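You operate a simulated robot arm through the tools that you are given. There is no shell and no other tool. Be economical: measure what you need, move in short steps, check, and stop when the job is done.

You are at the controls of a simulated two-armed robot. One attempt, no reset.

Task
Put the yellow cap on top of the roll of yellow tape on the narrow table. Take the wooden spacer from the narrow table and leave it on the deck of the trolley with a green handle. Take the blue reducer and put it on the middle of the long grey bench. Put the grey short pipe with a yellow cap on the deck of the trolley with a red handle away on the top of the long blue cabinet. Take the red-tipped white stake and leave it on the black tray. Take the green tray with a handle on the deck of the trolley with a green handle and put it away on the top of the cage. Put the red tag on the top of the blue bench with a grey top away on the inside of the wide grey tag tray. Put two of the black chocks from the top of the blue bench with a grey top on the top of the side stand. Fetch the green tag that says "29" from the top of the blue bench with a grey top and set it on the shelf under the blue board. Open the drawer with a green handle, take the green cap and put it in the inside of the drawer with a green handle and shut the handle again. The order is free. Set down upright: blue reducer, grey short pipe with a yellow cap.

It is judged by the outcome, as a careful person would: the job done as asked, and still so three seconds after it is handed in. It fails if anything else is knocked over, pushed out of place, dropped, spilled or broken. Lids that push on must go on centred and level and be pressed home; caps that screw on are set level and turned clockwise until they are tight.

Robot
Two 7-joint arms with two-finger parallel grippers on one trunk, on a base that drives. Base frame: it is fixed to the floor where the robot stands at the start and does not move with it; the origin is under the middle of the robot, x ahead of it, y to its left, z up; the surface under the hand at the start is at about z = 700. Units: mm, degrees, N and s.
The left shoulder is at the start at [20, 138, 1050], the right one opposite. With the tool pointing down near the work surface each hand reaches from about 100 to 500 mm from the robot's upright axis, wherever it stands, measured 20 degrees to its own side. Places, roughly: black chock (8x5x4 cm) [-8800, 6200, 800]; black tray (10x10x2 cm) [3700, -1100, 500]; blue reducer (5x5x8 cm) [3200, 500, 900]; deck of the trolley with a green handle [-1000, -2800, 500]; drawer with a green handle [-8800, 5800, 600]; green cap (5x5x3 cm) [-6600, 5800, 400]; green tag [-8500, 6250, 750]; green tray with a handle (20x20x6 cm) [-1000, -3100, 500]; grey short pipe with a yellow cap (4x4x5 cm) [4300, -1000, 500]; inside of the drawer with a green handle [-8800, 5900, 600]; inside of the wide grey tag tray (32x12 cm) [-10240, 1580, 800]; middle of the long grey bench (20x60 cm) [3660, 560, 800]; red tag (8x5x2 cm) [-8800, 5900, 800]; red-tipped white stake (3x3x34 cm) [4500, -1000, 600]; roll of yellow tape (9x9x5 cm) [400, -100, 700]; shelf under the blue board (90x20 cm) [-7380, 3440, 540]; top of the cage [2800, -3200, 900]; top of the long blue cabinet [-4400, -600, 800]; top of the side stand [-6600, 5900, 800]; wooden spacer (26x4x4 cm) [400, 400, 700]; yellow cap (6x6x3 cm) [500, 200, 700]. Payload 1.57 kg a hand.
The TCP of each hand is the grasp point between the finger pads, 30 mm short of the fingertips. In the tool frame z runs along the fingers and y along their closing line. The gripper opens to 80 mm. The fingers are 17 mm wide and 12 mm thick; the gripper's body (40 by 82 mm) begins 80 mm behind the TCP.
Orientation is that of the tool frame in the base frame, as a unit quaternion [x, y, z, w]. With the fingers straight down and closing along the base's y, the tool's x points along the base's -x, its y along +y and its z along -z.

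Tools
- The arms move only by the tool arm_command. It takes "left_commands", "right_commands" or both (then of equal length, played together; a hand with none holds still); each is a list of rows, each a list of 7 numbers: the shift along the tool's x, y, z in m, then the turn, a rotation vector about the tool's x, y, z in degrees, then the gripper command, from -1 (shut) to 1 (fully open), values between in proportion. In form: [[tx, ty, tz, wx, wy, wz, fingers], ...]. A call has 1 to 8 rows; each row shifts and turns the commanded pose from where the row before left it, along the tool's axes as they then stand. Rows are played at 5 a second. More than 50 mm and 8.6 degrees between two rows, or a gripper value outside its range, and nothing of the call is played. A pose out of reach is approached as far as the arm can. The call stops where the force on the tool passes 40 N (or 10 N more than at its start, if that is more) or the arm is blocked; 0.2 s more then pass. The fingers move at their own pace (about 45 mm/s each) and stop on an object; they squeeze with about 33 N. The grip force told is the motor's: it shows also when the fingers shut on nothing. Time passes only in rows, and 0.2 s behind the last, so rows that do not move let the fingers close. It gives the time, the measured TCP pose, the force on the tool (base axes), the opening and the grip force at its end, in the units of the frame above (readings bear some noise), with the torque about the TCP (base axes, N m) and any sound that the robot's microphone picked up, and new pictures: "show" is both (left out), scene, wrist or none (wrist: the cameras of the hands that moved).
- Cameras (640 x 400 px; columns grow to the right, rows downward): "scene" is now at [189.5, 23.8, 956.6]; the picture's right is [0.25, -0.97, 0.00], its down [-0.34, -0.09, -0.94] and it looks along [0.91, 0.23, -0.35] (base axes); focal length 214 px, centre (320, 200). "left" rides on the left gripper at [72, 7, -122] in its tool frame; the picture's right is [-0.09, 1.00, 0.00], its down [-0.84, -0.08, -0.54] and it looks along [-0.54, -0.05, 0.84] (tool axes); focal length 238 px, centre (320, 200). "right" rides on the right gripper at [72, -7, -122] in its tool frame; the picture's right is [0.09, 1.00, 0.00], its down [-0.84, 0.08, -0.54] and it looks along [-0.54, 0.05, 0.84] (tool axes); focal length 238 px, centre (320, 200). There is no depth. A picture from a camera that has moved, and an enlarged one, comes with that camera's place and axes in the base frame and with its lens.
- move_column(by): slides the trunk up (or, below 0, down) by that many mm; the arms and the scene camera ride with it, the base frame stays. It gives what a move gives, with no picture.
- drive_base(legs): drives the robot by 1 to 6 legs, each [ahead, left, turn to the left] in mm, mm and degrees, along the robot's own axes; the way and the turn of a leg run together, so that a leg with both is an arc; at most 1500 mm and 180 degrees a leg. The arms and the cameras ride along, it lands a little off, and it stops where it bumps. It gives what a move gives, and a new picture of the scene camera.
- head_to(pan, tilt): turns the head with the scene camera to pan (to the left, within 60 degrees either way) and tilt (down, from -29 to 69), counted from straight ahead of the robot. It gives what a move gives, and a new picture of the scene camera.
- inspect(camera, box): a new picture of the part [left, top, right, bottom] of that camera's present view, enlarged. The clock stands still meanwhile.
- hand_in(): hands the job in; it is judged then, once.

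Go step by step. Nothing tells you exact positions but the pictures and the camera data: compare them with the known pose of the tool, close in by small moves and look again before you grip or let go. The budget is 567 turns and 360 pictures, counting those below and the enlarged ones. Unless the task says otherwise, let go and move clear before handing in, and close with one line.

The tools are called as a command line: name --argument value ..., lists and objects as JSON in quotes. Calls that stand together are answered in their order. arm_command: Moves the arms, as the interface text tells. Its arguments: {"type":"object","properties":{"left_commands":{"type":"array","items":{"type":"array","items":{"type":"number"}}},"right_commands":{"type":"array","items":{"type":"array","items":{"type":"number"}}},"show":{"type":"string","enum":["both","scene","wrist","none"]}},"required":[]} The other tools are called the same way: move_column (by) slides the trunk up or down; drive_base (legs) drives the base; head_to (pan, tilt) turns the head that bears the scene camera; inspect (camera, box) takes an enlarged picture of a part of a camera's view; hand_in () hands the job in.

At the start:

```text
time_s: 0.0
left_tcp_pos: [348.0, 351.9, 950.2]
left_ee_rot: [-0.003, 1.0, 0.001, -0.013]
left_force: [-0.4, -0.2, 0.7]
left_torque: [-0.02, -0.02, 0.01]
left_finger_gap: 80.0
left_grasp_force: 0.0
right_tcp_pos: [380.4, -39.9, 925.2]
right_ee_rot: [0.0, 0.991, -0.002, -0.133]
right_force: [-0.7, 0.4, 0.5]
right_torque: [0.0, 0.01, 0.02]
right_finger_gap: 80.1
right_grasp_force: 0.0
trunk travel left (down, up): [-425.0, 815.0]
robot x, y, heading: [0.3, -0.2, 0.2]
head pan, tilt: [14.3, 20.6]
```

scene: 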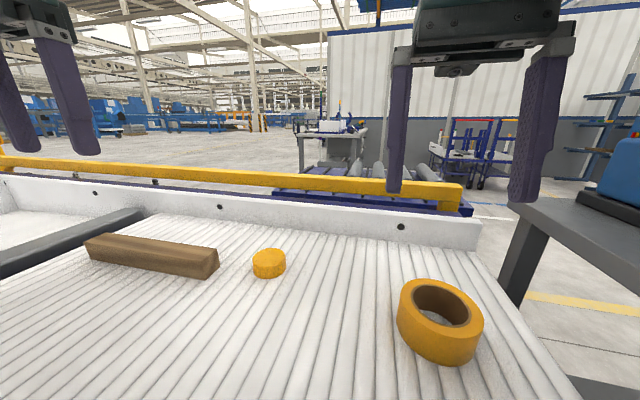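
right: 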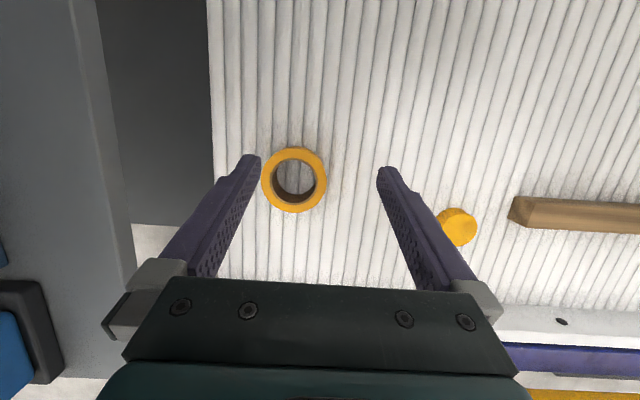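
left: 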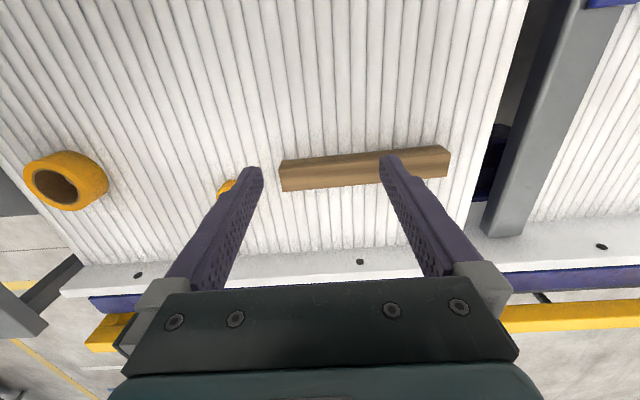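

I see the tape roll near [414,-67], the yellow cap near [479,190] and the spacer near [430,405] lying along y. The spacer is out of the left hand's comfortable reach, so I look down to see how close the table edge is before driving.

head_to --pan 0 --tilt 60

```text
time_s: 1.1
left_tcp_pos: [346.5, 351.4, 948.9]
left_ee_rot: [-0.004, 1.0, 0.001, -0.013]
left_force: [0.5, 0.4, -0.3]
left_torque: [-0.02, -0.03, 0.0]
left_finger_gap: 79.9
left_grasp_force: 0.1
right_tcp_pos: [381.1, -39.2, 924.0]
right_ee_rot: [0.0, 0.991, -0.002, -0.134]
right_force: [-0.2, 0.3, -0.2]
right_torque: [0.04, 0.01, 0.0]
right_finger_gap: 80.2
right_grasp_force: 0.0
trunk travel left (down, up): [-425.0, 815.0]
robot x, y, heading: [-1.8, -0.3, -0.2]
head pan, tilt: [0.0, 60.0]
camera scene: at [166.1, 0.8, 899.6], right [0.0, -1.0, 0.0], down [-0.87, 0.0, -0.5], along [0.5, 0.0, -0.87], focal length 214 px, centre (320, 200)
```

scene: 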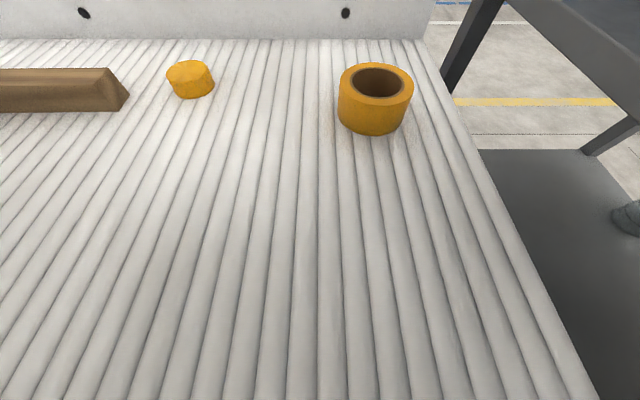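

The table runs right back to the robot, so I'll shift sideways to the left, which brings the spacer and cap into reach.

drive_base --legs '[[0, 180, 0]]'

head_to --pan 0 --tilt 50

```text
time_s: 2.6
left_tcp_pos: [346.2, 533.3, 950.3]
left_ee_rot: [-0.003, 1.0, 0.002, -0.013]
left_force: [-0.6, -0.1, 0.3]
left_torque: [-0.02, -0.02, 0.02]
left_finger_gap: 80.0
left_grasp_force: 0.0
right_tcp_pos: [379.8, 140.1, 924.1]
right_ee_rot: [0.0, 0.991, -0.003, -0.134]
right_force: [-0.5, -0.1, -0.3]
right_torque: [-0.01, 0.04, -0.02]
right_finger_gap: 79.9
right_grasp_force: 0.1
trunk travel left (down, up): [-425.0, 815.0]
robot x, y, heading: [0.1, 175.5, -0.0]
head pan, tilt: [0.0, 60.0]
camera scene: at [165.9, 181.0, 899.5], right [0.0, -1.0, 0.0], down [-0.87, 0.0, -0.5], along [0.5, 0.0, -0.87], focal length 214 px, centre (320, 200)
```

scene: 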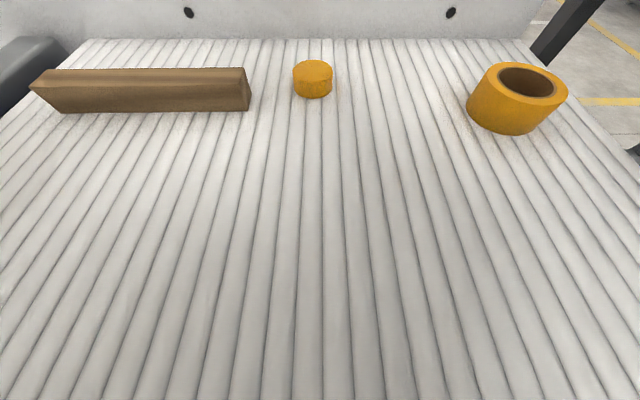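

```text
time_s: 3.3
left_tcp_pos: [346.0, 533.0, 948.9]
left_ee_rot: [-0.005, 1.0, 0.001, -0.014]
left_force: [0.2, 0.3, 0.1]
left_torque: [0.01, -0.01, -0.03]
left_finger_gap: 80.3
left_grasp_force: 0.0
right_tcp_pos: [380.0, 140.3, 924.3]
right_ee_rot: [0.0, 0.991, -0.002, -0.135]
right_force: [0.9, -1.0, 0.3]
right_torque: [0.0, 0.02, 0.0]
right_finger_gap: 80.1
right_grasp_force: 0.1
trunk travel left (down, up): [-425.0, 815.0]
robot x, y, heading: [-2.0, 179.7, 0.2]
head pan, tilt: [0.0, 50.0]
camera scene: at [176.2, 180.7, 912.0], right [0.0, -1.0, 0.0], down [-0.77, 0.0, -0.64], along [0.64, 0.0, -0.77], focal length 214 px, centre (320, 200)
```

scene: 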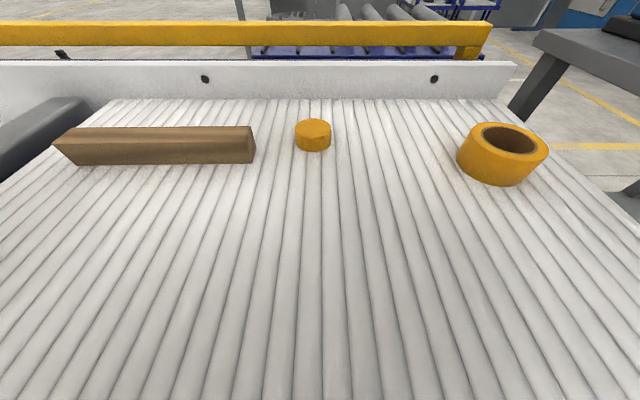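

Cap is at about [474,192], spacer centre at about [438,408] along y. I bring the right hand upright over the cap, and the left hand over the spacer while beginning its 90° yaw.

arm_command --left_commands '[[-0.023, -0.031, 0.025, 0, -1.5, 0, 1], [-0.023, -0.031, 0.025, 0, 0, 0, 1], [-0.023, -0.031, 0.025, 0, 0, 0, 1], [-0.023, -0.031, 0.025, 0, 0, 0, 1], [0, 0, 0, 0, 0, 8.5, 1], [0, 0, 0, 0, 0, 8.5, 1], [0, 0, 0, 0, 0, 8.5, 1], [0, 0, 0, 0, 0, 8.5, 1]]' --right_commands '[[0, 0, 0, 0, -7.7, 0, 1], [0, 0, 0, 0, -7.7, 0, 1], [-0.03, 0.017, 0.03, 0, 0, 0, 1], [-0.03, 0.017, 0.03, 0, 0, 0, 1], [-0.034, 0.018, 0.014, 0, 0, 0, 1], [0, 0, 0, 0, 0, 0, 1], [0, 0, 0, 0, 0, 0, 1], [0, 0, 0, 0, 0, 0, 1]]' --show "none"

arm_command --left_commands '[[0, 0, 0, 0, 0, 8.5, 1], [0, 0, 0, 0, 0, 8.5, 1], [0, 0, 0, 0, 0, 8.5, 1], [0, 0, 0, 0, 0, 8.5, 1], [0, 0, 0, 0, 0, 8.5, 1], [0, 0, 0, 0, 0, 8.5, 1], [0, 0, 0, 0, 0, 5, 1]]' --right_commands '[[0, 0, 0, 0, 0, 0, 1], [0, 0, 0, 0, 0, 0, 1], [0, 0, 0, 0, 0, 0, 1], [0, 0, 0, 0, 0, 0, 1], [0, 0, 0, 0, 0, 0, 1], [0, 0, 0, 0, 0, 0, 1], [0, 0, 0, 0, 0, 0, 1]]' --show "wrist"

```text
time_s: 5.1
left_tcp_pos: [438.1, 409.3, 849.7]
left_ee_rot: [0.29, 0.957, 0.001, 0.001]
left_force: [0.4, -0.1, -0.1]
left_torque: [0.04, 0.01, 0.0]
left_finger_gap: 80.1
left_grasp_force: 0.0
right_tcp_pos: [441.6, 170.8, 846.8]
right_ee_rot: [-0.001, 1.0, -0.003, 0.001]
right_force: [-0.3, -0.9, -0.4]
right_torque: [0.02, -0.04, -0.02]
right_finger_gap: 79.9
right_grasp_force: 0.2
right hand out of reach, approached as far as the arm can: row 5
trunk travel left (down, up): [-425.0, 815.0]
robot x, y, heading: [-1.1, 180.8, -0.1]
head pan, tilt: [0.0, 50.0]
```

```text
time_s: 6.7
left_tcp_pos: [439.7, 409.0, 849.1]
left_ee_rot: [0.706, 0.708, 0.0, -0.001]
left_force: [-0.5, 0.1, 0.2]
left_torque: [0.03, 0.02, 0.0]
left_finger_gap: 79.8
left_grasp_force: 0.0
right_tcp_pos: [441.1, 170.1, 846.9]
right_ee_rot: [-0.001, 1.0, -0.002, 0.0]
right_force: [-0.4, 0.1, 0.2]
right_torque: [0.02, 0.05, -0.03]
right_finger_gap: 80.0
right_grasp_force: 0.1
trunk travel left (down, up): [-425.0, 815.0]
robot x, y, heading: [-0.1, 178.5, 0.3]
head pan, tilt: [0.0, 50.0]
camera right: at [370.4, 164.7, 968.3], right [-0.09, 1.0, -0.01], down [0.84, 0.08, 0.54], along [0.54, 0.05, -0.84], focal length 238 px, centre (320, 200)
camera left: at [445.5, 481.1, 971.8], right [1.0, -0.09, 0.0], down [-0.07, -0.84, 0.54], along [-0.05, -0.54, -0.84], focal length 238 px, centre (320, 200)
```

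right: 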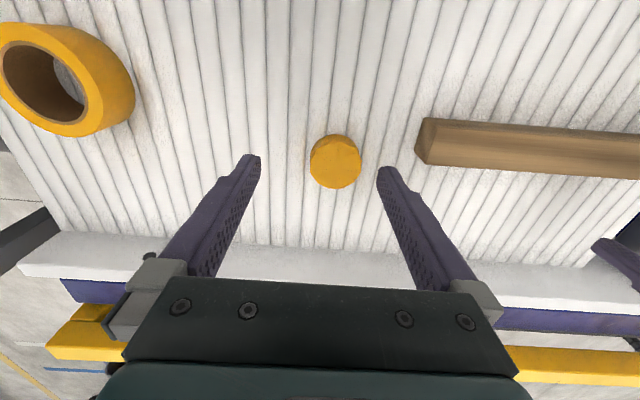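
left: 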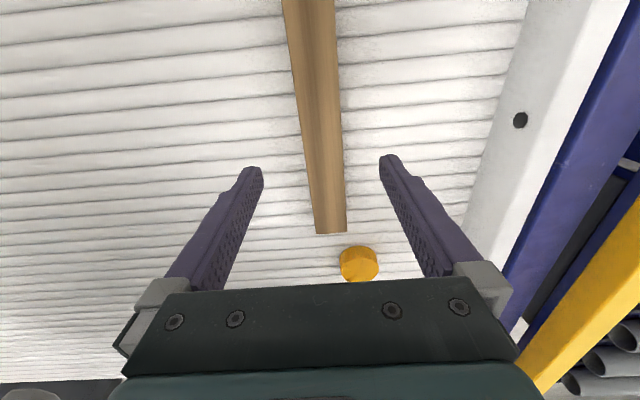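

The right hand stops short (x≈441) of the cap at 474, so the robot needs to go slightly forward. I look down for the near edge of the table.

head_to --pan 0 --tilt 69

```text
time_s: 7.5
left_tcp_pos: [439.6, 409.7, 847.4]
left_ee_rot: [0.704, 0.71, 0.0, 0.0]
left_force: [0.5, 0.1, 0.7]
left_torque: [0.0, 0.0, -0.01]
left_finger_gap: 80.1
left_grasp_force: 0.0
right_tcp_pos: [440.9, 170.4, 846.2]
right_ee_rot: [-0.001, 1.0, -0.003, 0.0]
right_force: [0.1, -0.8, -0.5]
right_torque: [-0.01, -0.01, 0.06]
right_finger_gap: 80.1
right_grasp_force: 0.0
trunk travel left (down, up): [-425.0, 815.0]
robot x, y, heading: [2.5, 180.1, -0.0]
head pan, tilt: [0.0, 68.8]
camera scene: at [155.2, 180.7, 890.2], right [0.0, -1.0, 0.0], down [-0.93, 0.0, -0.36], along [0.36, 0.0, -0.93], focal length 214 px, centre (320, 200)
```

scene: 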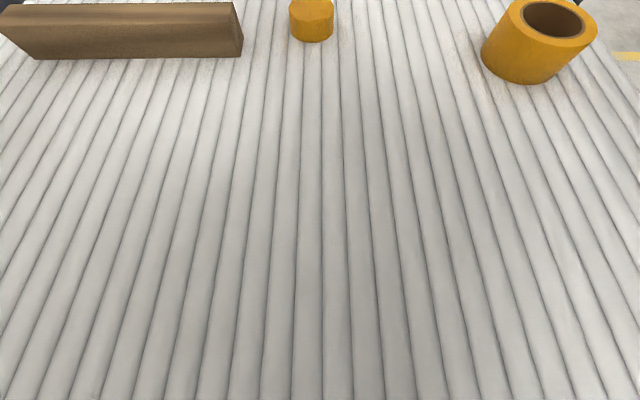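

The table reaches well back, so rather than driving I'll pitch the right tool 20° outward for more reach. The left hand is centred on the spacer and well aligned, so it descends and grips.

arm_command --left_commands '[[0, 0, 0.04, 0, 0, 0, 1], [0, 0, 0.04, 0, 0, 0, 1], [0, 0, 0.031, 0, 0, 0, 1], [0, 0, 0, 0, 0, 0, -1], [0, 0, 0, 0, 0, 0, -1], [0, 0, 0, 0, 0, 0, -1], [0, 0, 0, 0, 0, 0, -1]]' --right_commands '[[0, 0, 0, 0, -8, 0, 1], [0, 0, 0, 0, -8, 0, 1], [0, 0, 0, 0, -4, 0, 1], [0, 0, 0, 0, 0, 0, 1], [0, 0, 0, 0, 0, 0, 1], [0, 0, 0, 0, 0, 0, 1], [0, 0, 0, 0, 0, 0, 1]]' --show "wrist"

```text
time_s: 9.1
left_tcp_pos: [440.5, 410.3, 737.4]
left_ee_rot: [0.704, 0.71, 0.0, -0.001]
left_force: [0.0, -1.0, -0.3]
left_torque: [0.01, 0.0, 0.02]
left_finger_gap: 39.2
left_grasp_force: 27.8
right_tcp_pos: [442.8, 168.5, 846.3]
right_ee_rot: [-0.001, 0.985, -0.003, 0.174]
right_force: [0.3, 0.2, 0.3]
right_torque: [-0.02, 0.0, 0.03]
right_finger_gap: 79.8
right_grasp_force: 0.0
trunk travel left (down, up): [-425.0, 815.0]
robot x, y, heading: [2.7, 175.8, 0.0]
head pan, tilt: [0.0, 68.8]
camera right: at [334.2, 163.0, 935.6], right [-0.09, 1.0, -0.04], down [0.6, 0.08, 0.79], along [0.79, 0.05, -0.61], focal length 238 px, centre (320, 200)
camera left: at [446.3, 481.3, 861.1], right [1.0, -0.08, 0.0], down [-0.07, -0.84, 0.54], along [-0.05, -0.54, -0.84], focal length 238 px, centre (320, 200)
```

right: 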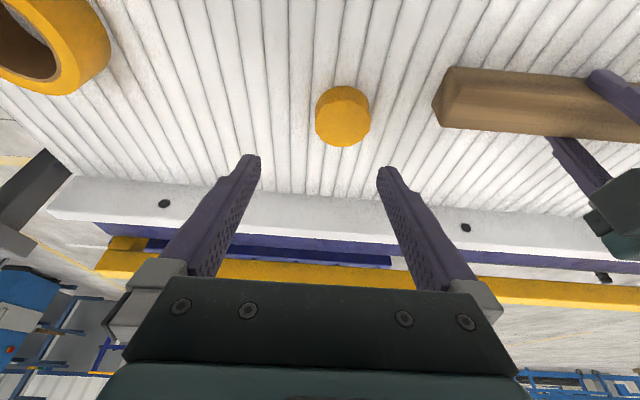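
left: 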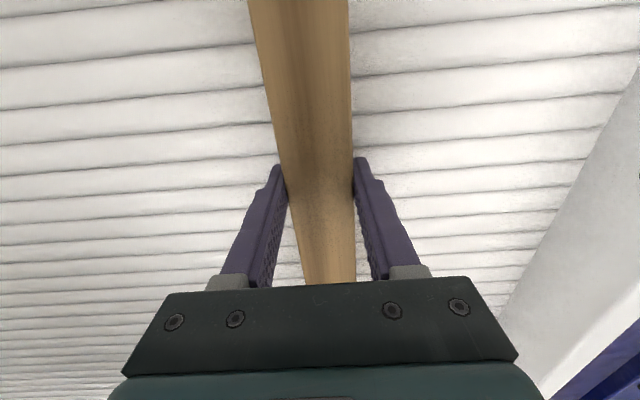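

The spacer is gripped (39 mm gap). I lift it and bring the right hand down to just above the cap at about [474,192].

arm_command --left_commands '[[0, 0, -0.04, 0, 0, 0, -1], [0, 0, -0.04, 0, 0, 0, -1], [0, 0, -0.04, 0, 0, 0, -1]]' --right_commands '[[-0.001, 0.012, 0.041, 0, 0, 0, 1], [-0.002, 0.0115, 0.041, 0, 0, 0, 1], [0, 0, 0, 0, 0, 0, 1]]' --show "wrist"

```text
time_s: 9.9
left_tcp_pos: [438.4, 409.8, 858.5]
left_ee_rot: [0.704, 0.71, 0.001, -0.001]
left_force: [0.5, -0.8, -2.1]
left_torque: [0.03, 0.0, 0.01]
left_finger_gap: 39.3
left_grasp_force: 33.4
right_tcp_pos: [474.5, 192.6, 770.1]
right_ee_rot: [-0.001, 0.985, -0.002, 0.174]
right_force: [-0.4, -0.5, -0.2]
right_torque: [0.01, -0.02, 0.03]
right_finger_gap: 80.0
right_grasp_force: 0.1
trunk travel left (down, up): [-425.0, 815.0]
robot x, y, heading: [1.2, 178.9, 0.2]
head pan, tilt: [0.0, 68.8]
camera right: at [365.5, 186.3, 860.1], right [-0.09, 1.0, -0.04], down [0.6, 0.08, 0.8], along [0.79, 0.05, -0.61], focal length 238 px, centre (320, 200)
camera left: at [444.7, 480.6, 981.1], right [1.0, -0.09, 0.0], down [-0.07, -0.84, 0.54], along [-0.05, -0.54, -0.84], focal length 238 px, centre (320, 200)
```

right: 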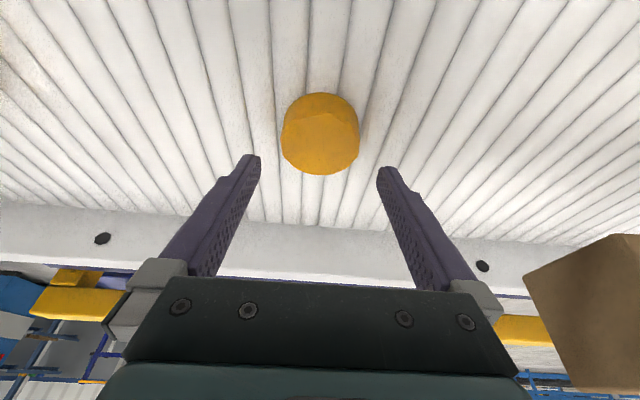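
left: 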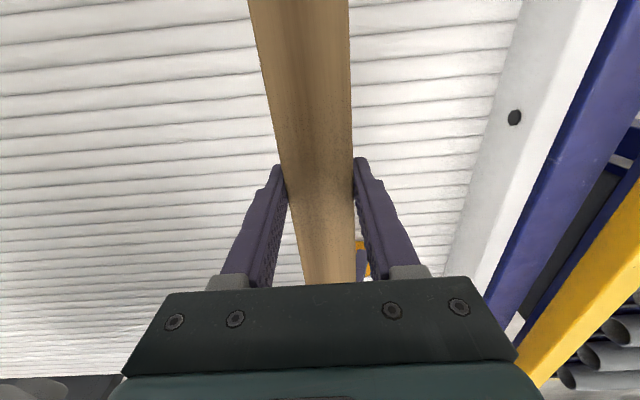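

The cap's centre projects to about [471,192]. I descend the last 33 mm and close on it.

arm_command --right_commands '[[0.014, -0.0005, 0.03, 0, 0, 0, 1], [0, 0, 0, 0, 0, 0, -1], [0, 0, 0, 0, 0, 0, -1], [0, 0, 0, 0, 0, 0, -1], [0, 0, 0, 0, 0, 0, -1]]' --show "wrist"

```text
time_s: 11.1
left_tcp_pos: [438.3, 409.8, 857.8]
left_ee_rot: [0.705, 0.709, 0.001, 0.0]
left_force: [0.1, -0.7, -2.0]
left_torque: [0.0, -0.05, 0.02]
left_finger_gap: 39.5
left_grasp_force: 33.5
right_tcp_pos: [470.3, 194.2, 737.6]
right_ee_rot: [-0.001, 0.985, -0.003, 0.172]
right_force: [-0.5, 0.8, -0.3]
right_torque: [0.01, -0.02, -0.02]
right_finger_gap: 59.3
right_grasp_force: 32.9
trunk travel left (down, up): [-425.0, 815.0]
robot x, y, heading: [-0.5, 178.0, 0.0]
head pan, tilt: [0.0, 68.8]
camera right: at [362.7, 187.1, 827.0], right [-0.09, 1.0, -0.04], down [0.6, 0.08, 0.79], along [0.79, 0.05, -0.61], focal length 238 px, centre (320, 200)
```

right: 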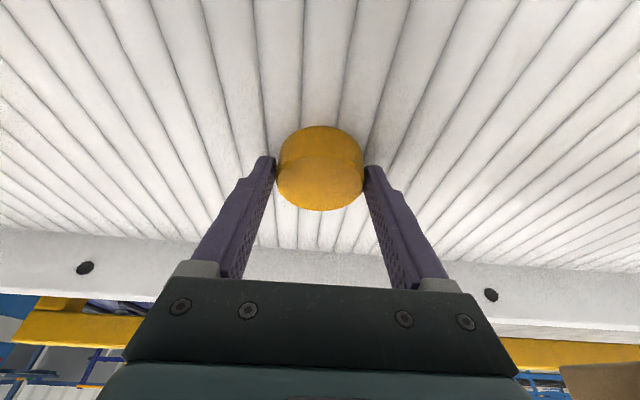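

Cap gripped at 59 mm diameter, centred on the TCP. I lift it and carry it over towards the tape roll.

arm_command --right_commands '[[-0.017, 0, -0.047, 0, 0, 0, -1], [-0.017, 0, -0.047, 0, 0, 0, -1], [0.009, -0.043, -0.0033, 0, 0, 0, -1], [0.009, -0.043, -0.0033, 0, 0, 0, -1], [0.009, -0.043, -0.0033, 0, 0, 0, -1], [0.009, -0.043, -0.0033, 0, 0, 0, -1], [0.009, -0.043, -0.0033, 0, 0, 0, -1], [0, 0, 0, 0, 0, 0, -1]]' --show "wrist"

head_to --pan -20 --tilt 50

```text
time_s: 12.9
left_tcp_pos: [438.2, 409.6, 856.6]
left_ee_rot: [0.705, 0.71, 0.001, 0.0]
left_force: [-0.4, 0.1, -1.4]
left_torque: [0.0, -0.04, 0.0]
left_finger_gap: 39.4
left_grasp_force: 33.1
right_tcp_pos: [423.5, -24.1, 837.8]
right_ee_rot: [-0.001, 0.985, -0.002, 0.173]
right_force: [0.1, 0.0, -0.2]
right_torque: [0.04, 0.04, -0.01]
right_finger_gap: 59.0
right_grasp_force: 32.8
trunk travel left (down, up): [-425.0, 815.0]
robot x, y, heading: [-1.8, 177.4, 0.1]
head pan, tilt: [0.0, 68.8]
camera right: at [315.4, -30.7, 928.7], right [-0.09, 1.0, -0.04], down [0.6, 0.08, 0.79], along [0.79, 0.05, -0.61], focal length 238 px, centre (320, 200)
```

right: 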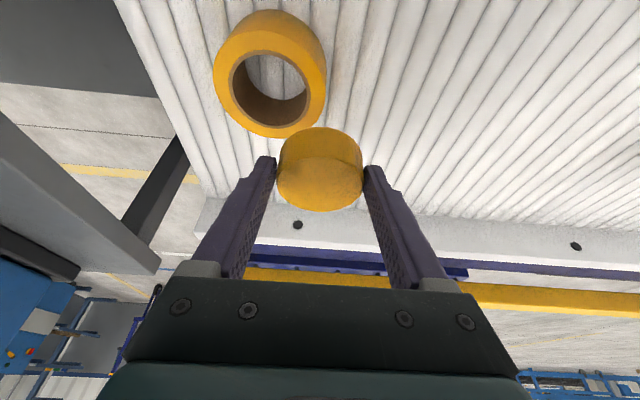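

```text
time_s: 13.7
left_tcp_pos: [438.0, 410.1, 857.7]
left_ee_rot: [0.704, 0.71, 0.001, 0.0]
left_force: [-0.6, -0.1, -1.8]
left_torque: [-0.02, -0.01, 0.0]
left_finger_gap: 39.3
left_grasp_force: 33.0
right_tcp_pos: [424.0, -24.9, 839.7]
right_ee_rot: [-0.001, 0.985, -0.003, 0.173]
right_force: [0.8, 0.6, 0.3]
right_torque: [0.0, 0.0, 0.03]
right_finger_gap: 58.9
right_grasp_force: 33.3
trunk travel left (down, up): [-425.0, 815.0]
robot x, y, heading: [-1.3, 178.7, 0.1]
head pan, tilt: [-20.0, 50.0]
camera scene: at [171.4, 154.4, 912.0], right [-0.34, -0.94, 0.0], down [-0.72, 0.26, -0.64], along [0.6, -0.22, -0.77], focal length 214 px, centre (320, 200)
```

scene: 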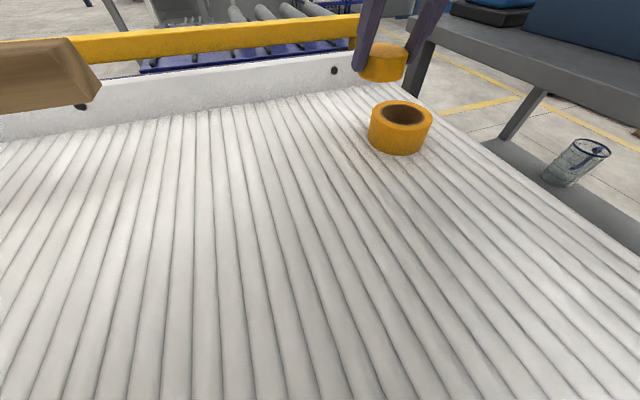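

The tape's centre works out near [412,-67]. I zoom in to pin down its rim and bore size compared to the cap.

inspect --camera "right" --box '[190, 0, 390, 220]'

inspect --camera "scene" --box '[330, 20, 470, 170]'

```text
1.82 times, centred on (290, 110) of right
camera zoom: at [315.5, -30.7, 928.7], right [-0.09, 1.0, -0.04], down [0.6, 0.08, 0.79], along [0.79, 0.05, -0.61], focal length 433 px, centre (374, 364)
```

zoom: 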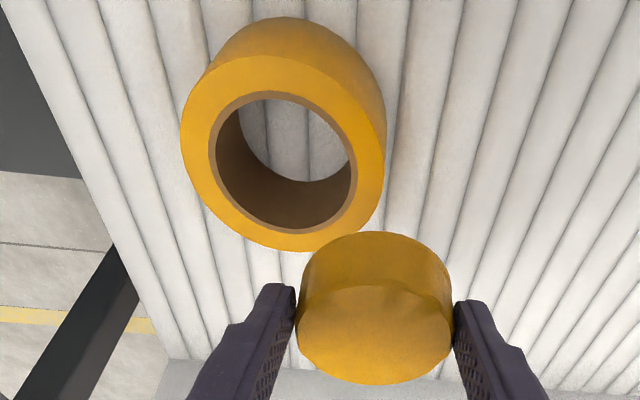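

```text
2.67 times, centred on (400, 95) of scene
camera zoom: at [171.4, 154.4, 912.0], right [-0.34, -0.94, 0.0], down [-0.72, 0.26, -0.64], along [0.6, -0.22, -0.77], focal length 572 px, centre (107, 480)
```

zoom: 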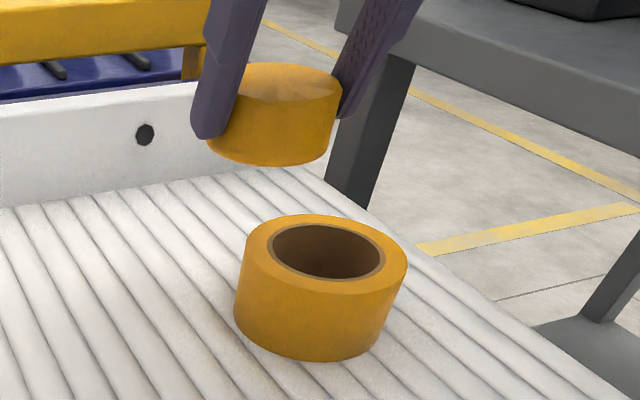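

The bore is about 57–58 mm against a 59–60 mm cap, so a slight offset (~7 mm) gives firm seating on the rim. I move over the roll and down to just above it.

arm_command --right_commands '[[0.0118, -0.0355, -0.0043, 0, 0, 0, -1], [0.0154, 0, 0.0423, 0, 0, 0, -1], [0, 0, 0, 0, 0, 0, -1]]' --show "both"

inspect --camera "scene" --box '[330, 20, 470, 170]'

```text
time_s: 14.5
left_tcp_pos: [438.4, 407.7, 857.2]
left_ee_rot: [0.705, 0.709, 0.001, 0.0]
left_force: [-0.5, 0.1, -2.1]
left_torque: [0.02, 0.02, 0.02]
left_finger_gap: 39.3
left_grasp_force: 32.8
right_tcp_pos: [410.2, -61.3, 793.0]
right_ee_rot: [-0.001, 0.985, -0.002, 0.173]
right_force: [-0.3, -0.7, -0.4]
right_torque: [0.01, 0.01, -0.03]
right_finger_gap: 58.6
right_grasp_force: 32.7
trunk travel left (down, up): [-425.0, 815.0]
robot x, y, heading: [-1.2, 180.2, 0.1]
head pan, tilt: [-20.0, 50.0]
camera scene: at [171.5, 154.0, 912.1], right [-0.34, -0.94, 0.0], down [-0.72, 0.26, -0.64], along [0.6, -0.22, -0.77], focal length 214 px, centre (320, 200)
camera right: at [301.7, -66.9, 883.7], right [-0.09, 1.0, -0.04], down [0.6, 0.08, 0.79], along [0.79, 0.05, -0.61], focal length 238 px, centre (320, 200)
```

scene: 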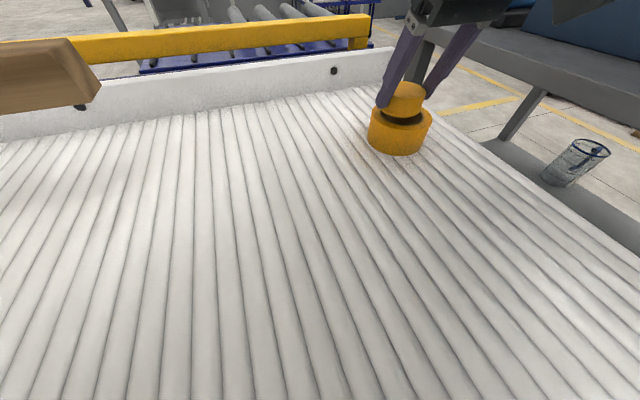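
right: 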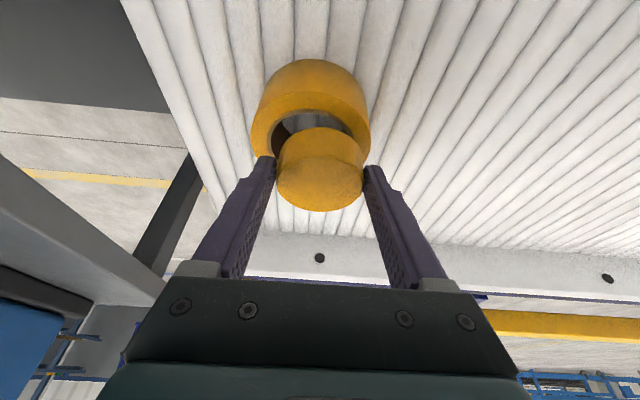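

```text
2.67 times, centred on (400, 95) of scene
camera zoom: at [171.5, 154.0, 912.1], right [-0.34, -0.94, 0.0], down [-0.72, 0.26, -0.64], along [0.6, -0.22, -0.77], focal length 572 px, centre (107, 480)
```

zoom: 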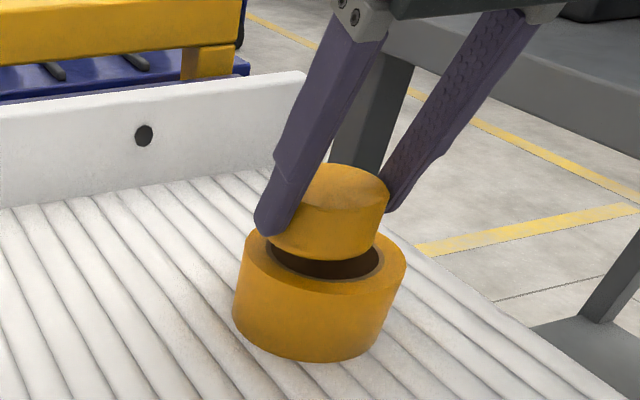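

Both cameras agree on the tape top at z≈745 with its centre near [414,-67], so the cap is offset about 6 mm as intended. I lower it until contact.

arm_command --right_commands '[[0.0024, 0, 0.0066, 0, 0, 0, -1], [0.0007, 0, 0.0019, 0, 0, 0, -1], [0.0003, 0, 0.0009, 0, 0, 0, -1], [0.0003, 0, 0.0009, 0, 0, 0, -1], [0, 0, 0, 0, 0, 0, -1]]' --show "none"

inspect --camera "scene" --box '[330, 20, 470, 170]'

```text
time_s: 15.7
left_tcp_pos: [436.4, 408.3, 856.4]
left_ee_rot: [0.705, 0.709, 0.0, -0.001]
left_force: [-0.3, -0.3, -1.9]
left_torque: [-0.01, 0.02, 0.03]
left_finger_gap: 39.2
left_grasp_force: 33.1
right_tcp_pos: [410.7, -58.9, 783.0]
right_ee_rot: [-0.001, 0.985, -0.003, 0.173]
right_force: [-0.2, -0.7, 0.4]
right_torque: [0.04, 0.02, 0.03]
right_finger_gap: 58.2
right_grasp_force: 33.3
trunk travel left (down, up): [-425.0, 815.0]
robot x, y, heading: [-1.0, 179.4, 0.1]
head pan, tilt: [-20.0, 50.0]
```

```text
2.67 times, centred on (400, 95) of scene
camera zoom: at [171.5, 154.2, 912.1], right [-0.34, -0.94, 0.0], down [-0.72, 0.26, -0.64], along [0.6, -0.22, -0.77], focal length 572 px, centre (107, 480)
```

zoom: 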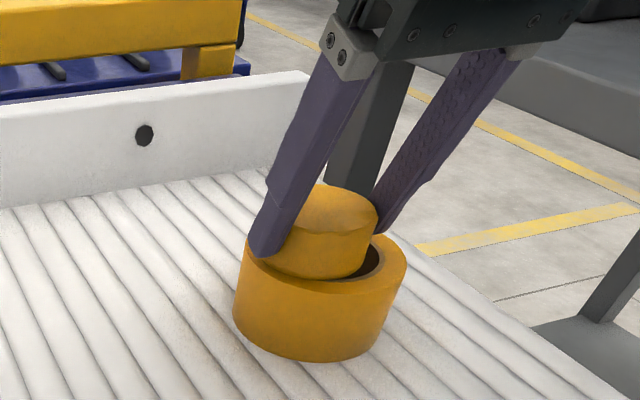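

The cap sits about 5 mm off-centre and is almost on the rim. I continue down in 1 mm steps until I feel contact.

arm_command --right_commands '[[0.0003, -0.001, 0.0009, 0, 0, 0, -1], [0.0003, 0, 0.0009, 0, 0, 0, -1], [0, 0, 0, 0, 0, 0, -1]]' --show "none"

arm_command --right_commands '[[0.0003, 0, 0.0009, 0, 0, 0, -1], [0.0003, 0, 0.0009, 0, 0, 0, -1], [0, 0, 0, 0, 0, 0, -1]]' --show "none"

inspect --camera "scene" --box '[360, 60, 440, 145]'

```text
time_s: 16.5
left_tcp_pos: [438.5, 408.1, 857.7]
left_ee_rot: [0.705, 0.71, 0.001, -0.001]
left_force: [0.5, 0.3, -2.0]
left_torque: [-0.03, 0.0, 0.03]
left_finger_gap: 39.4
left_grasp_force: 33.1
right_tcp_pos: [411.5, -58.7, 782.2]
right_ee_rot: [-0.002, 0.984, -0.002, 0.176]
right_force: [-2.7, 1.5, 14.0]
right_torque: [0.19, -0.09, 0.04]
right_finger_gap: 58.4
right_grasp_force: 32.7
trunk travel left (down, up): [-425.0, 815.0]
robot x, y, heading: [2.0, 180.4, 0.1]
head pan, tilt: [-20.0, 50.0]
```

```text
time_s: 17.3
left_tcp_pos: [438.3, 409.3, 857.5]
left_ee_rot: [0.704, 0.71, 0.002, 0.0]
left_force: [0.3, -0.2, -2.3]
left_torque: [0.0, 0.01, 0.01]
left_finger_gap: 39.7
left_grasp_force: 32.8
right_tcp_pos: [412.9, -62.0, 779.9]
right_ee_rot: [-0.001, 0.985, -0.002, 0.175]
right_force: [-2.4, 1.4, 20.8]
right_torque: [0.16, -0.23, 0.25]
right_finger_gap: 57.6
right_grasp_force: 33.5
trunk travel left (down, up): [-425.0, 815.0]
robot x, y, heading: [-2.7, 182.0, 0.2]
head pan, tilt: [-20.0, 50.0]
```

```text
4.71 times, centred on (400, 102) of scene
camera zoom: at [172.8, 153.8, 912.3], right [-0.34, -0.94, 0.0], down [-0.72, 0.26, -0.64], along [0.61, -0.22, -0.77], focal length 1009 px, centre (-56, 659)
```

zoom: 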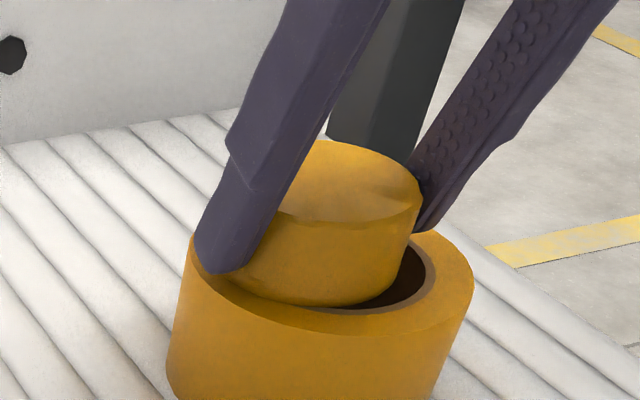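

Contact is made with ~5 mm offset. I lift 2 mm, add 3 mm offset toward +y for a safer seat on the rim, set it down gently and release.

arm_command --right_commands '[[-0.0014, 0, -0.0038, 0, 0, 0, -1], [0, 0.003, 0, 0, 0, 0, -1], [0.0005, 0, 0.0014, 0, 0, 0, -1], [0.0003, 0, 0.0009, 0, 0, 0, -1], [0, 0, 0, 0, 0, 0, -1]]' --show "none"

inspect --camera "scene" --box '[360, 60, 440, 145]'

```text
time_s: 18.5
left_tcp_pos: [436.9, 409.8, 857.5]
left_ee_rot: [0.704, 0.71, 0.001, -0.001]
left_force: [0.0, 0.3, -2.0]
left_torque: [0.0, -0.02, 0.03]
left_finger_gap: 39.2
left_grasp_force: 33.3
right_tcp_pos: [410.6, -57.9, 780.5]
right_ee_rot: [-0.002, 0.985, -0.002, 0.173]
right_force: [-0.3, 0.6, -1.5]
right_torque: [0.02, 0.0, -0.01]
right_finger_gap: 57.1
right_grasp_force: 33.1
trunk travel left (down, up): [-425.0, 815.0]
robot x, y, heading: [-1.2, 179.2, -0.2]
head pan, tilt: [-20.0, 50.0]
```

```text
4.71 times, centred on (400, 102) of scene
camera zoom: at [171.4, 154.3, 912.0], right [-0.34, -0.94, 0.0], down [-0.72, 0.26, -0.64], along [0.6, -0.22, -0.77], focal length 1009 px, centre (-56, 659)
```

zoom: 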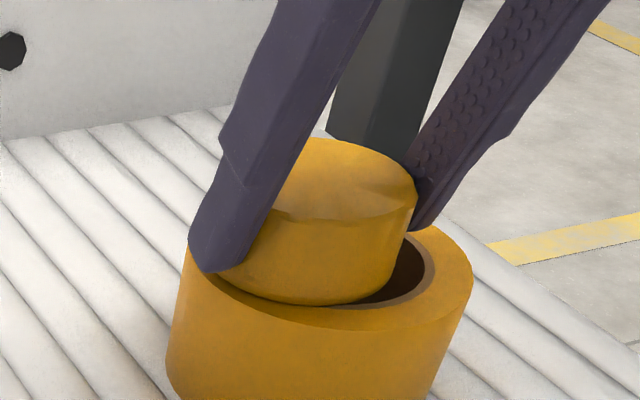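

Now about 8 mm offset and just clear. I lower to contact and open the fingers.

arm_command --right_commands '[[0.0003, 0, 0.0009, 0, 0, 0, -1], [0.0003, 0, 0.0009, 0, 0, 0, -1], [0, 0, 0, 0, 0, 0, 0.6], [0, 0, 0, 0, 0, 0, 1], [0, 0, 0, 0, 0, 0, 1], [-0.0137, 0, -0.0376, 0, 0, 0, 1], [-0.0137, 0, -0.0376, 0, 0, 0, 1]]' --show "none"

inspect --camera "scene" --box '[340, 40, 460, 165]'

```text
time_s: 20.1
left_tcp_pos: [437.4, 408.5, 857.7]
left_ee_rot: [0.704, 0.71, 0.0, 0.0]
left_force: [-0.4, -0.7, -2.0]
left_torque: [0.02, -0.02, -0.05]
left_finger_gap: 39.4
left_grasp_force: 33.3
right_tcp_pos: [409.9, -55.1, 859.0]
right_ee_rot: [-0.002, 0.985, -0.002, 0.172]
right_force: [0.4, -0.3, 0.2]
right_torque: [-0.03, 0.0, 0.02]
right_finger_gap: 80.0
right_grasp_force: 0.1
trunk travel left (down, up): [-425.0, 815.0]
robot x, y, heading: [0.3, 176.3, -0.1]
head pan, tilt: [-20.0, 50.0]
```

```text
3.20 times, centred on (400, 102) of scene
camera zoom: at [171.6, 154.2, 912.0], right [-0.34, -0.94, 0.0], down [-0.72, 0.26, -0.64], along [0.6, -0.22, -0.77], focal length 686 px, centre (64, 512)
```

zoom: 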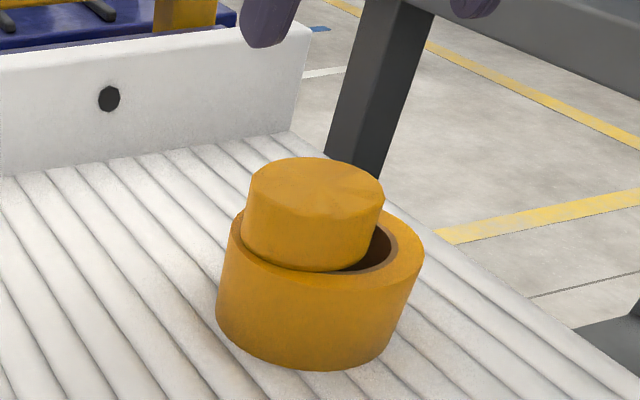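

The cap sits level on the roll. Next I raise the trunk for travelling and look to the right for the way to the green-handled trolley.

move_column --by 250

head_to --pan -60 --tilt 20

head_to --pan 60 --tilt 20

```text
time_s: 22.7
left_tcp_pos: [437.5, 409.6, 1106.7]
left_ee_rot: [0.704, 0.71, 0.0, 0.0]
left_force: [0.5, -0.4, -1.6]
left_torque: [0.01, 0.02, -0.02]
left_finger_gap: 39.4
left_grasp_force: 32.7
right_tcp_pos: [410.4, -56.3, 1109.1]
right_ee_rot: [-0.002, 0.985, -0.002, 0.173]
right_force: [0.9, 0.2, 0.1]
right_torque: [0.01, 0.04, -0.04]
right_finger_gap: 79.8
right_grasp_force: 0.0
trunk travel left (down, up): [-675.0, 565.0]
robot x, y, heading: [-0.1, 180.9, 0.0]
head pan, tilt: [-20.0, 50.0]
```

```text
time_s: 23.8
left_tcp_pos: [438.2, 409.0, 1107.2]
left_ee_rot: [0.705, 0.709, 0.001, -0.001]
left_force: [0.2, -0.2, -1.8]
left_torque: [0.03, 0.01, -0.02]
left_finger_gap: 39.6
left_grasp_force: 33.0
right_tcp_pos: [410.0, -54.9, 1108.2]
right_ee_rot: [-0.001, 0.985, -0.002, 0.174]
right_force: [-0.2, -0.1, -0.2]
right_torque: [-0.01, 0.0, 0.0]
right_finger_gap: 80.0
right_grasp_force: 0.1
trunk travel left (down, up): [-675.0, 565.0]
robot x, y, heading: [-0.8, 180.1, -0.0]
head pan, tilt: [-60.0, 20.0]
camera scene: at [145.8, 100.0, 1207.6], right [-0.86, -0.5, 0.0], down [-0.17, 0.3, -0.94], along [0.47, -0.81, -0.34], focal length 214 px, centre (320, 200)
```

scene: 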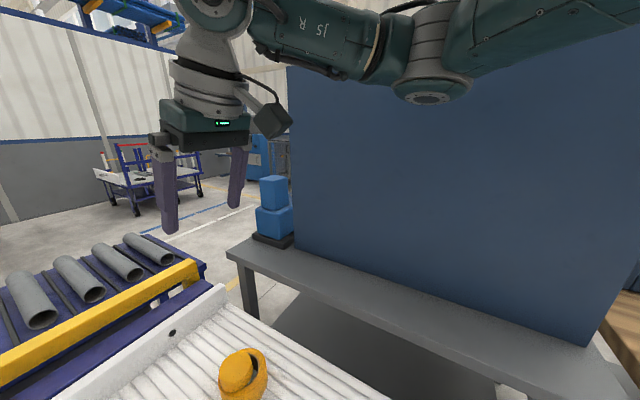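

```text
time_s: 25.8
left_tcp_pos: [438.7, 409.3, 1107.4]
left_ee_rot: [0.705, 0.71, 0.001, -0.001]
left_force: [-0.5, 0.3, -1.8]
left_torque: [0.0, -0.01, -0.01]
left_finger_gap: 39.5
left_grasp_force: 33.5
right_tcp_pos: [410.4, -57.7, 1109.6]
right_ee_rot: [-0.002, 0.985, -0.002, 0.174]
right_force: [0.9, 0.0, 0.2]
right_torque: [0.01, -0.01, 0.01]
right_finger_gap: 80.1
right_grasp_force: 0.1
trunk travel left (down, up): [-675.0, 565.0]
robot x, y, heading: [0.4, 179.9, 0.0]
head pan, tilt: [60.0, 20.0]
camera scene: at [145.6, 261.2, 1207.6], right [0.87, -0.5, 0.0], down [-0.17, -0.3, -0.94], along [0.47, 0.81, -0.34], focal length 214 px, centre (320, 200)
```

scene: 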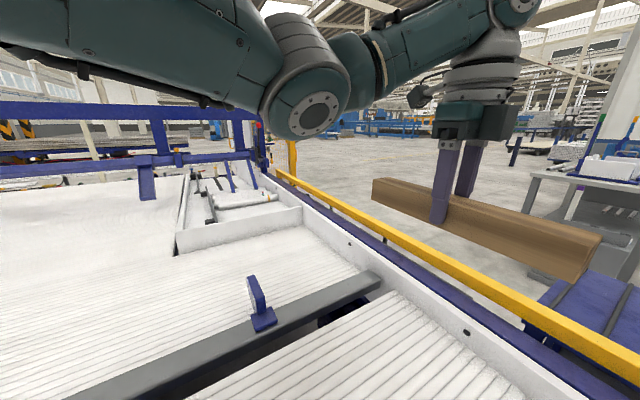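

Bench with a blue partition is to the right, machine to the left. I tuck both hands in, then reverse a little and look.

arm_command --left_commands '[[0, -0.04, 0, 0, 0, 0, -1], [0, -0.04, 0, 0, 0, 0, -1], [0, -0.04, 0, 0, 0, 0, -1], [0, -0.04, 0, 0, 0, 0, -1]]' --right_commands '[[0.038, -0.03, -0.0137, 0, 7, 0, 1], [0.038, -0.03, -0.01, 0, 7, 0, 1], [0.04, -0.03, 0, 0, 6, 0, 1], [0.04, -0.03, 0, 0, 0, 0, -1]]' --show "none"

drive_base --legs '[[-400, 0, 0]]'

```text
refused: row 1 steps farther than a row can; nothing moved
```

```text
time_s: 28.3
left_tcp_pos: [43.9, 410.6, 1106.9]
left_ee_rot: [0.702, 0.712, 0.0, -0.001]
left_force: [-0.5, 0.0, -2.1]
left_torque: [0.01, -0.02, 0.01]
left_finger_gap: 39.6
left_grasp_force: 33.1
right_tcp_pos: [19.1, -55.0, 1109.3]
right_ee_rot: [-0.005, 0.985, -0.001, 0.173]
right_force: [-0.3, -0.5, -0.7]
right_torque: [0.02, -0.02, 0.02]
right_finger_gap: 80.2
right_grasp_force: 0.1
trunk travel left (down, up): [-675.0, 565.0]
robot x, y, heading: [-393.5, 177.8, 0.4]
head pan, tilt: [60.0, 20.0]
camera scene: at [-248.2, 260.5, 1207.6], right [0.87, -0.49, 0.0], down [-0.17, -0.3, -0.94], along [0.46, 0.82, -0.34], focal length 214 px, centre (320, 200)
```

scene: 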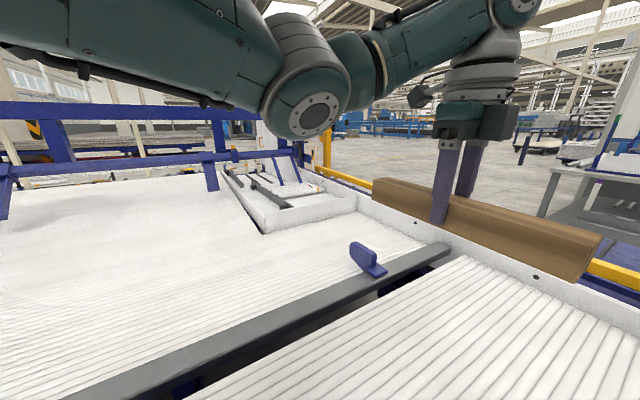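

Reversing went freely. I tuck the arms with smaller steps, and look ahead-down to see where the table edge was.

arm_command --left_commands '[[0, -0.04, 0, 0, 0, 0, -1], [0, -0.04, 0, 0, 0, 0, -1], [0, -0.04, 0, 0, 0, 0, -1], [0, -0.03, 0, 0, 0, 0, -1]]' --right_commands '[[0.033, -0.02, -0.0137, 0, 7, 0, 1], [0.035, -0.02, -0.01, 0, 7, 0, 1], [0.035, -0.02, 0, 0, 6, 0, 1], [0.035, -0.02, 0, 0, 0, 0, -1]]' --show "none"

head_to --pan -60 --tilt 35

```text
time_s: 29.3
left_tcp_pos: [-107.3, 407.3, 1106.2]
left_ee_rot: [0.702, 0.712, 0.0, -0.001]
left_force: [0.3, -0.1, -1.9]
left_torque: [-0.01, 0.01, -0.03]
left_finger_gap: 39.5
left_grasp_force: 32.9
right_tcp_pos: [-123.7, -134.6, 1108.4]
right_ee_rot: [-0.005, 1.0, -0.003, -0.001]
right_force: [-0.2, -0.7, -0.9]
right_torque: [0.03, 0.03, 0.0]
right_finger_gap: 45.9
right_grasp_force: 0.2
trunk travel left (down, up): [-675.0, 565.0]
robot x, y, heading: [-391.2, 174.9, 0.2]
head pan, tilt: [60.0, 20.0]
```

```text
time_s: 31.3
left_tcp_pos: [-108.0, 408.2, 1107.2]
left_ee_rot: [0.702, 0.712, 0.0, 0.0]
left_force: [0.0, 0.1, -2.1]
left_torque: [0.02, 0.0, 0.01]
left_finger_gap: 39.3
left_grasp_force: 33.1
right_tcp_pos: [-121.2, -133.8, 1107.9]
right_ee_rot: [-0.005, 1.0, -0.003, 0.0]
right_force: [-0.4, 0.7, 0.1]
right_torque: [0.0, -0.03, 0.01]
right_finger_gap: 0.0
right_grasp_force: 21.3
trunk travel left (down, up): [-675.0, 565.0]
robot x, y, heading: [-394.7, 175.5, 0.6]
head pan, tilt: [-60.0, 35.0]
camera scene: at [-249.4, 103.6, 1183.8], right [-0.86, -0.51, 0.0], down [-0.29, 0.49, -0.82], along [0.42, -0.71, -0.57], focal length 214 px, centre (320, 200)
```

scene: 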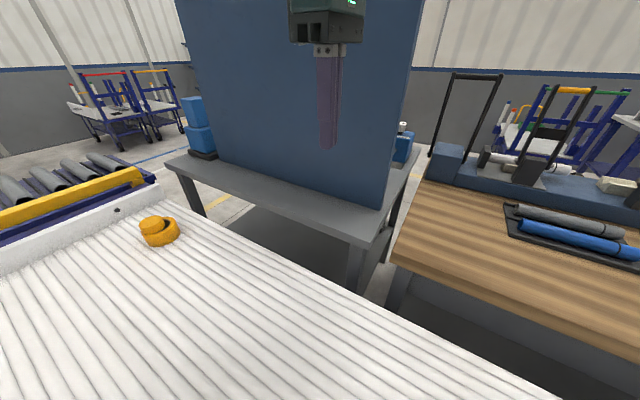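

A row of benches blocks the way on the right; the trolleys are beyond. With the arms tucked I turn in place to the right to see what lies behind.

drive_base --legs '[[0, 0, -90]]'

head_to --pan -60 --tilt 20

```text
time_s: 35.5
left_tcp_pos: [-166.0, -110.2, 1108.1]
left_ee_rot: [1.0, 0.002, 0.001, 0.0]
left_force: [0.8, 0.1, -2.0]
left_torque: [0.02, 0.02, -0.03]
left_finger_gap: 39.3
left_grasp_force: 33.1
right_tcp_pos: [-708.4, -90.2, 1107.6]
right_ee_rot: [0.708, 0.706, -0.002, -0.002]
right_force: [0.6, 0.5, -0.6]
right_torque: [-0.01, 0.03, 0.0]
right_finger_gap: 0.0
right_grasp_force: 21.8
trunk travel left (down, up): [-675.0, 565.0]
robot x, y, heading: [-391.6, 174.7, -90.1]
head pan, tilt: [-60.0, 35.0]
camera scene: at [-470.4, 35.1, 1183.8], right [-0.5, 0.87, 0.0], down [0.5, 0.29, -0.82], along [-0.71, -0.41, -0.57], focal length 214 px, centre (320, 200)
```

scene: 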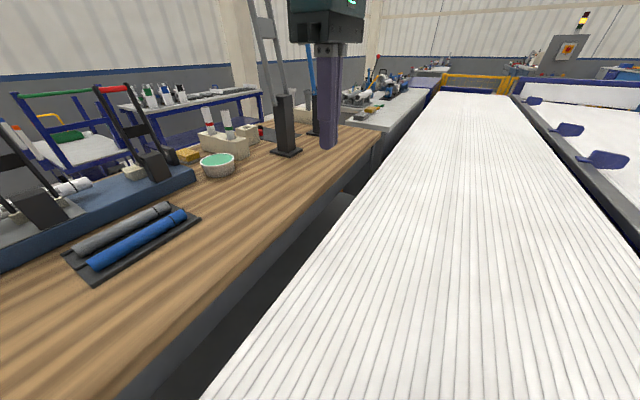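

```text
time_s: 36.3
left_tcp_pos: [-163.9, -111.4, 1106.2]
left_ee_rot: [1.0, 0.003, 0.001, 0.0]
left_force: [-0.3, 0.5, -1.9]
left_torque: [0.0, 0.0, -0.01]
left_finger_gap: 39.5
left_grasp_force: 33.4
right_tcp_pos: [-709.2, -89.9, 1109.0]
right_ee_rot: [0.708, 0.706, -0.002, -0.002]
right_force: [-0.1, -0.2, 0.4]
right_torque: [-0.02, 0.01, -0.03]
right_finger_gap: 0.0
right_grasp_force: 21.1
trunk travel left (down, up): [-675.0, 565.0]
robot x, y, heading: [-391.5, 180.0, -90.2]
head pan, tilt: [-60.0, 20.0]
camera scene: at [-474.8, 32.6, 1207.6], right [-0.5, 0.87, 0.0], down [0.3, 0.17, -0.94], along [-0.81, -0.47, -0.34], focal length 214 px, centre (320, 200)
```

scene: 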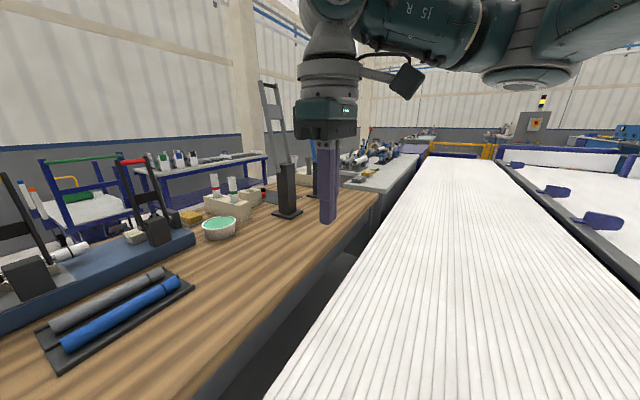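

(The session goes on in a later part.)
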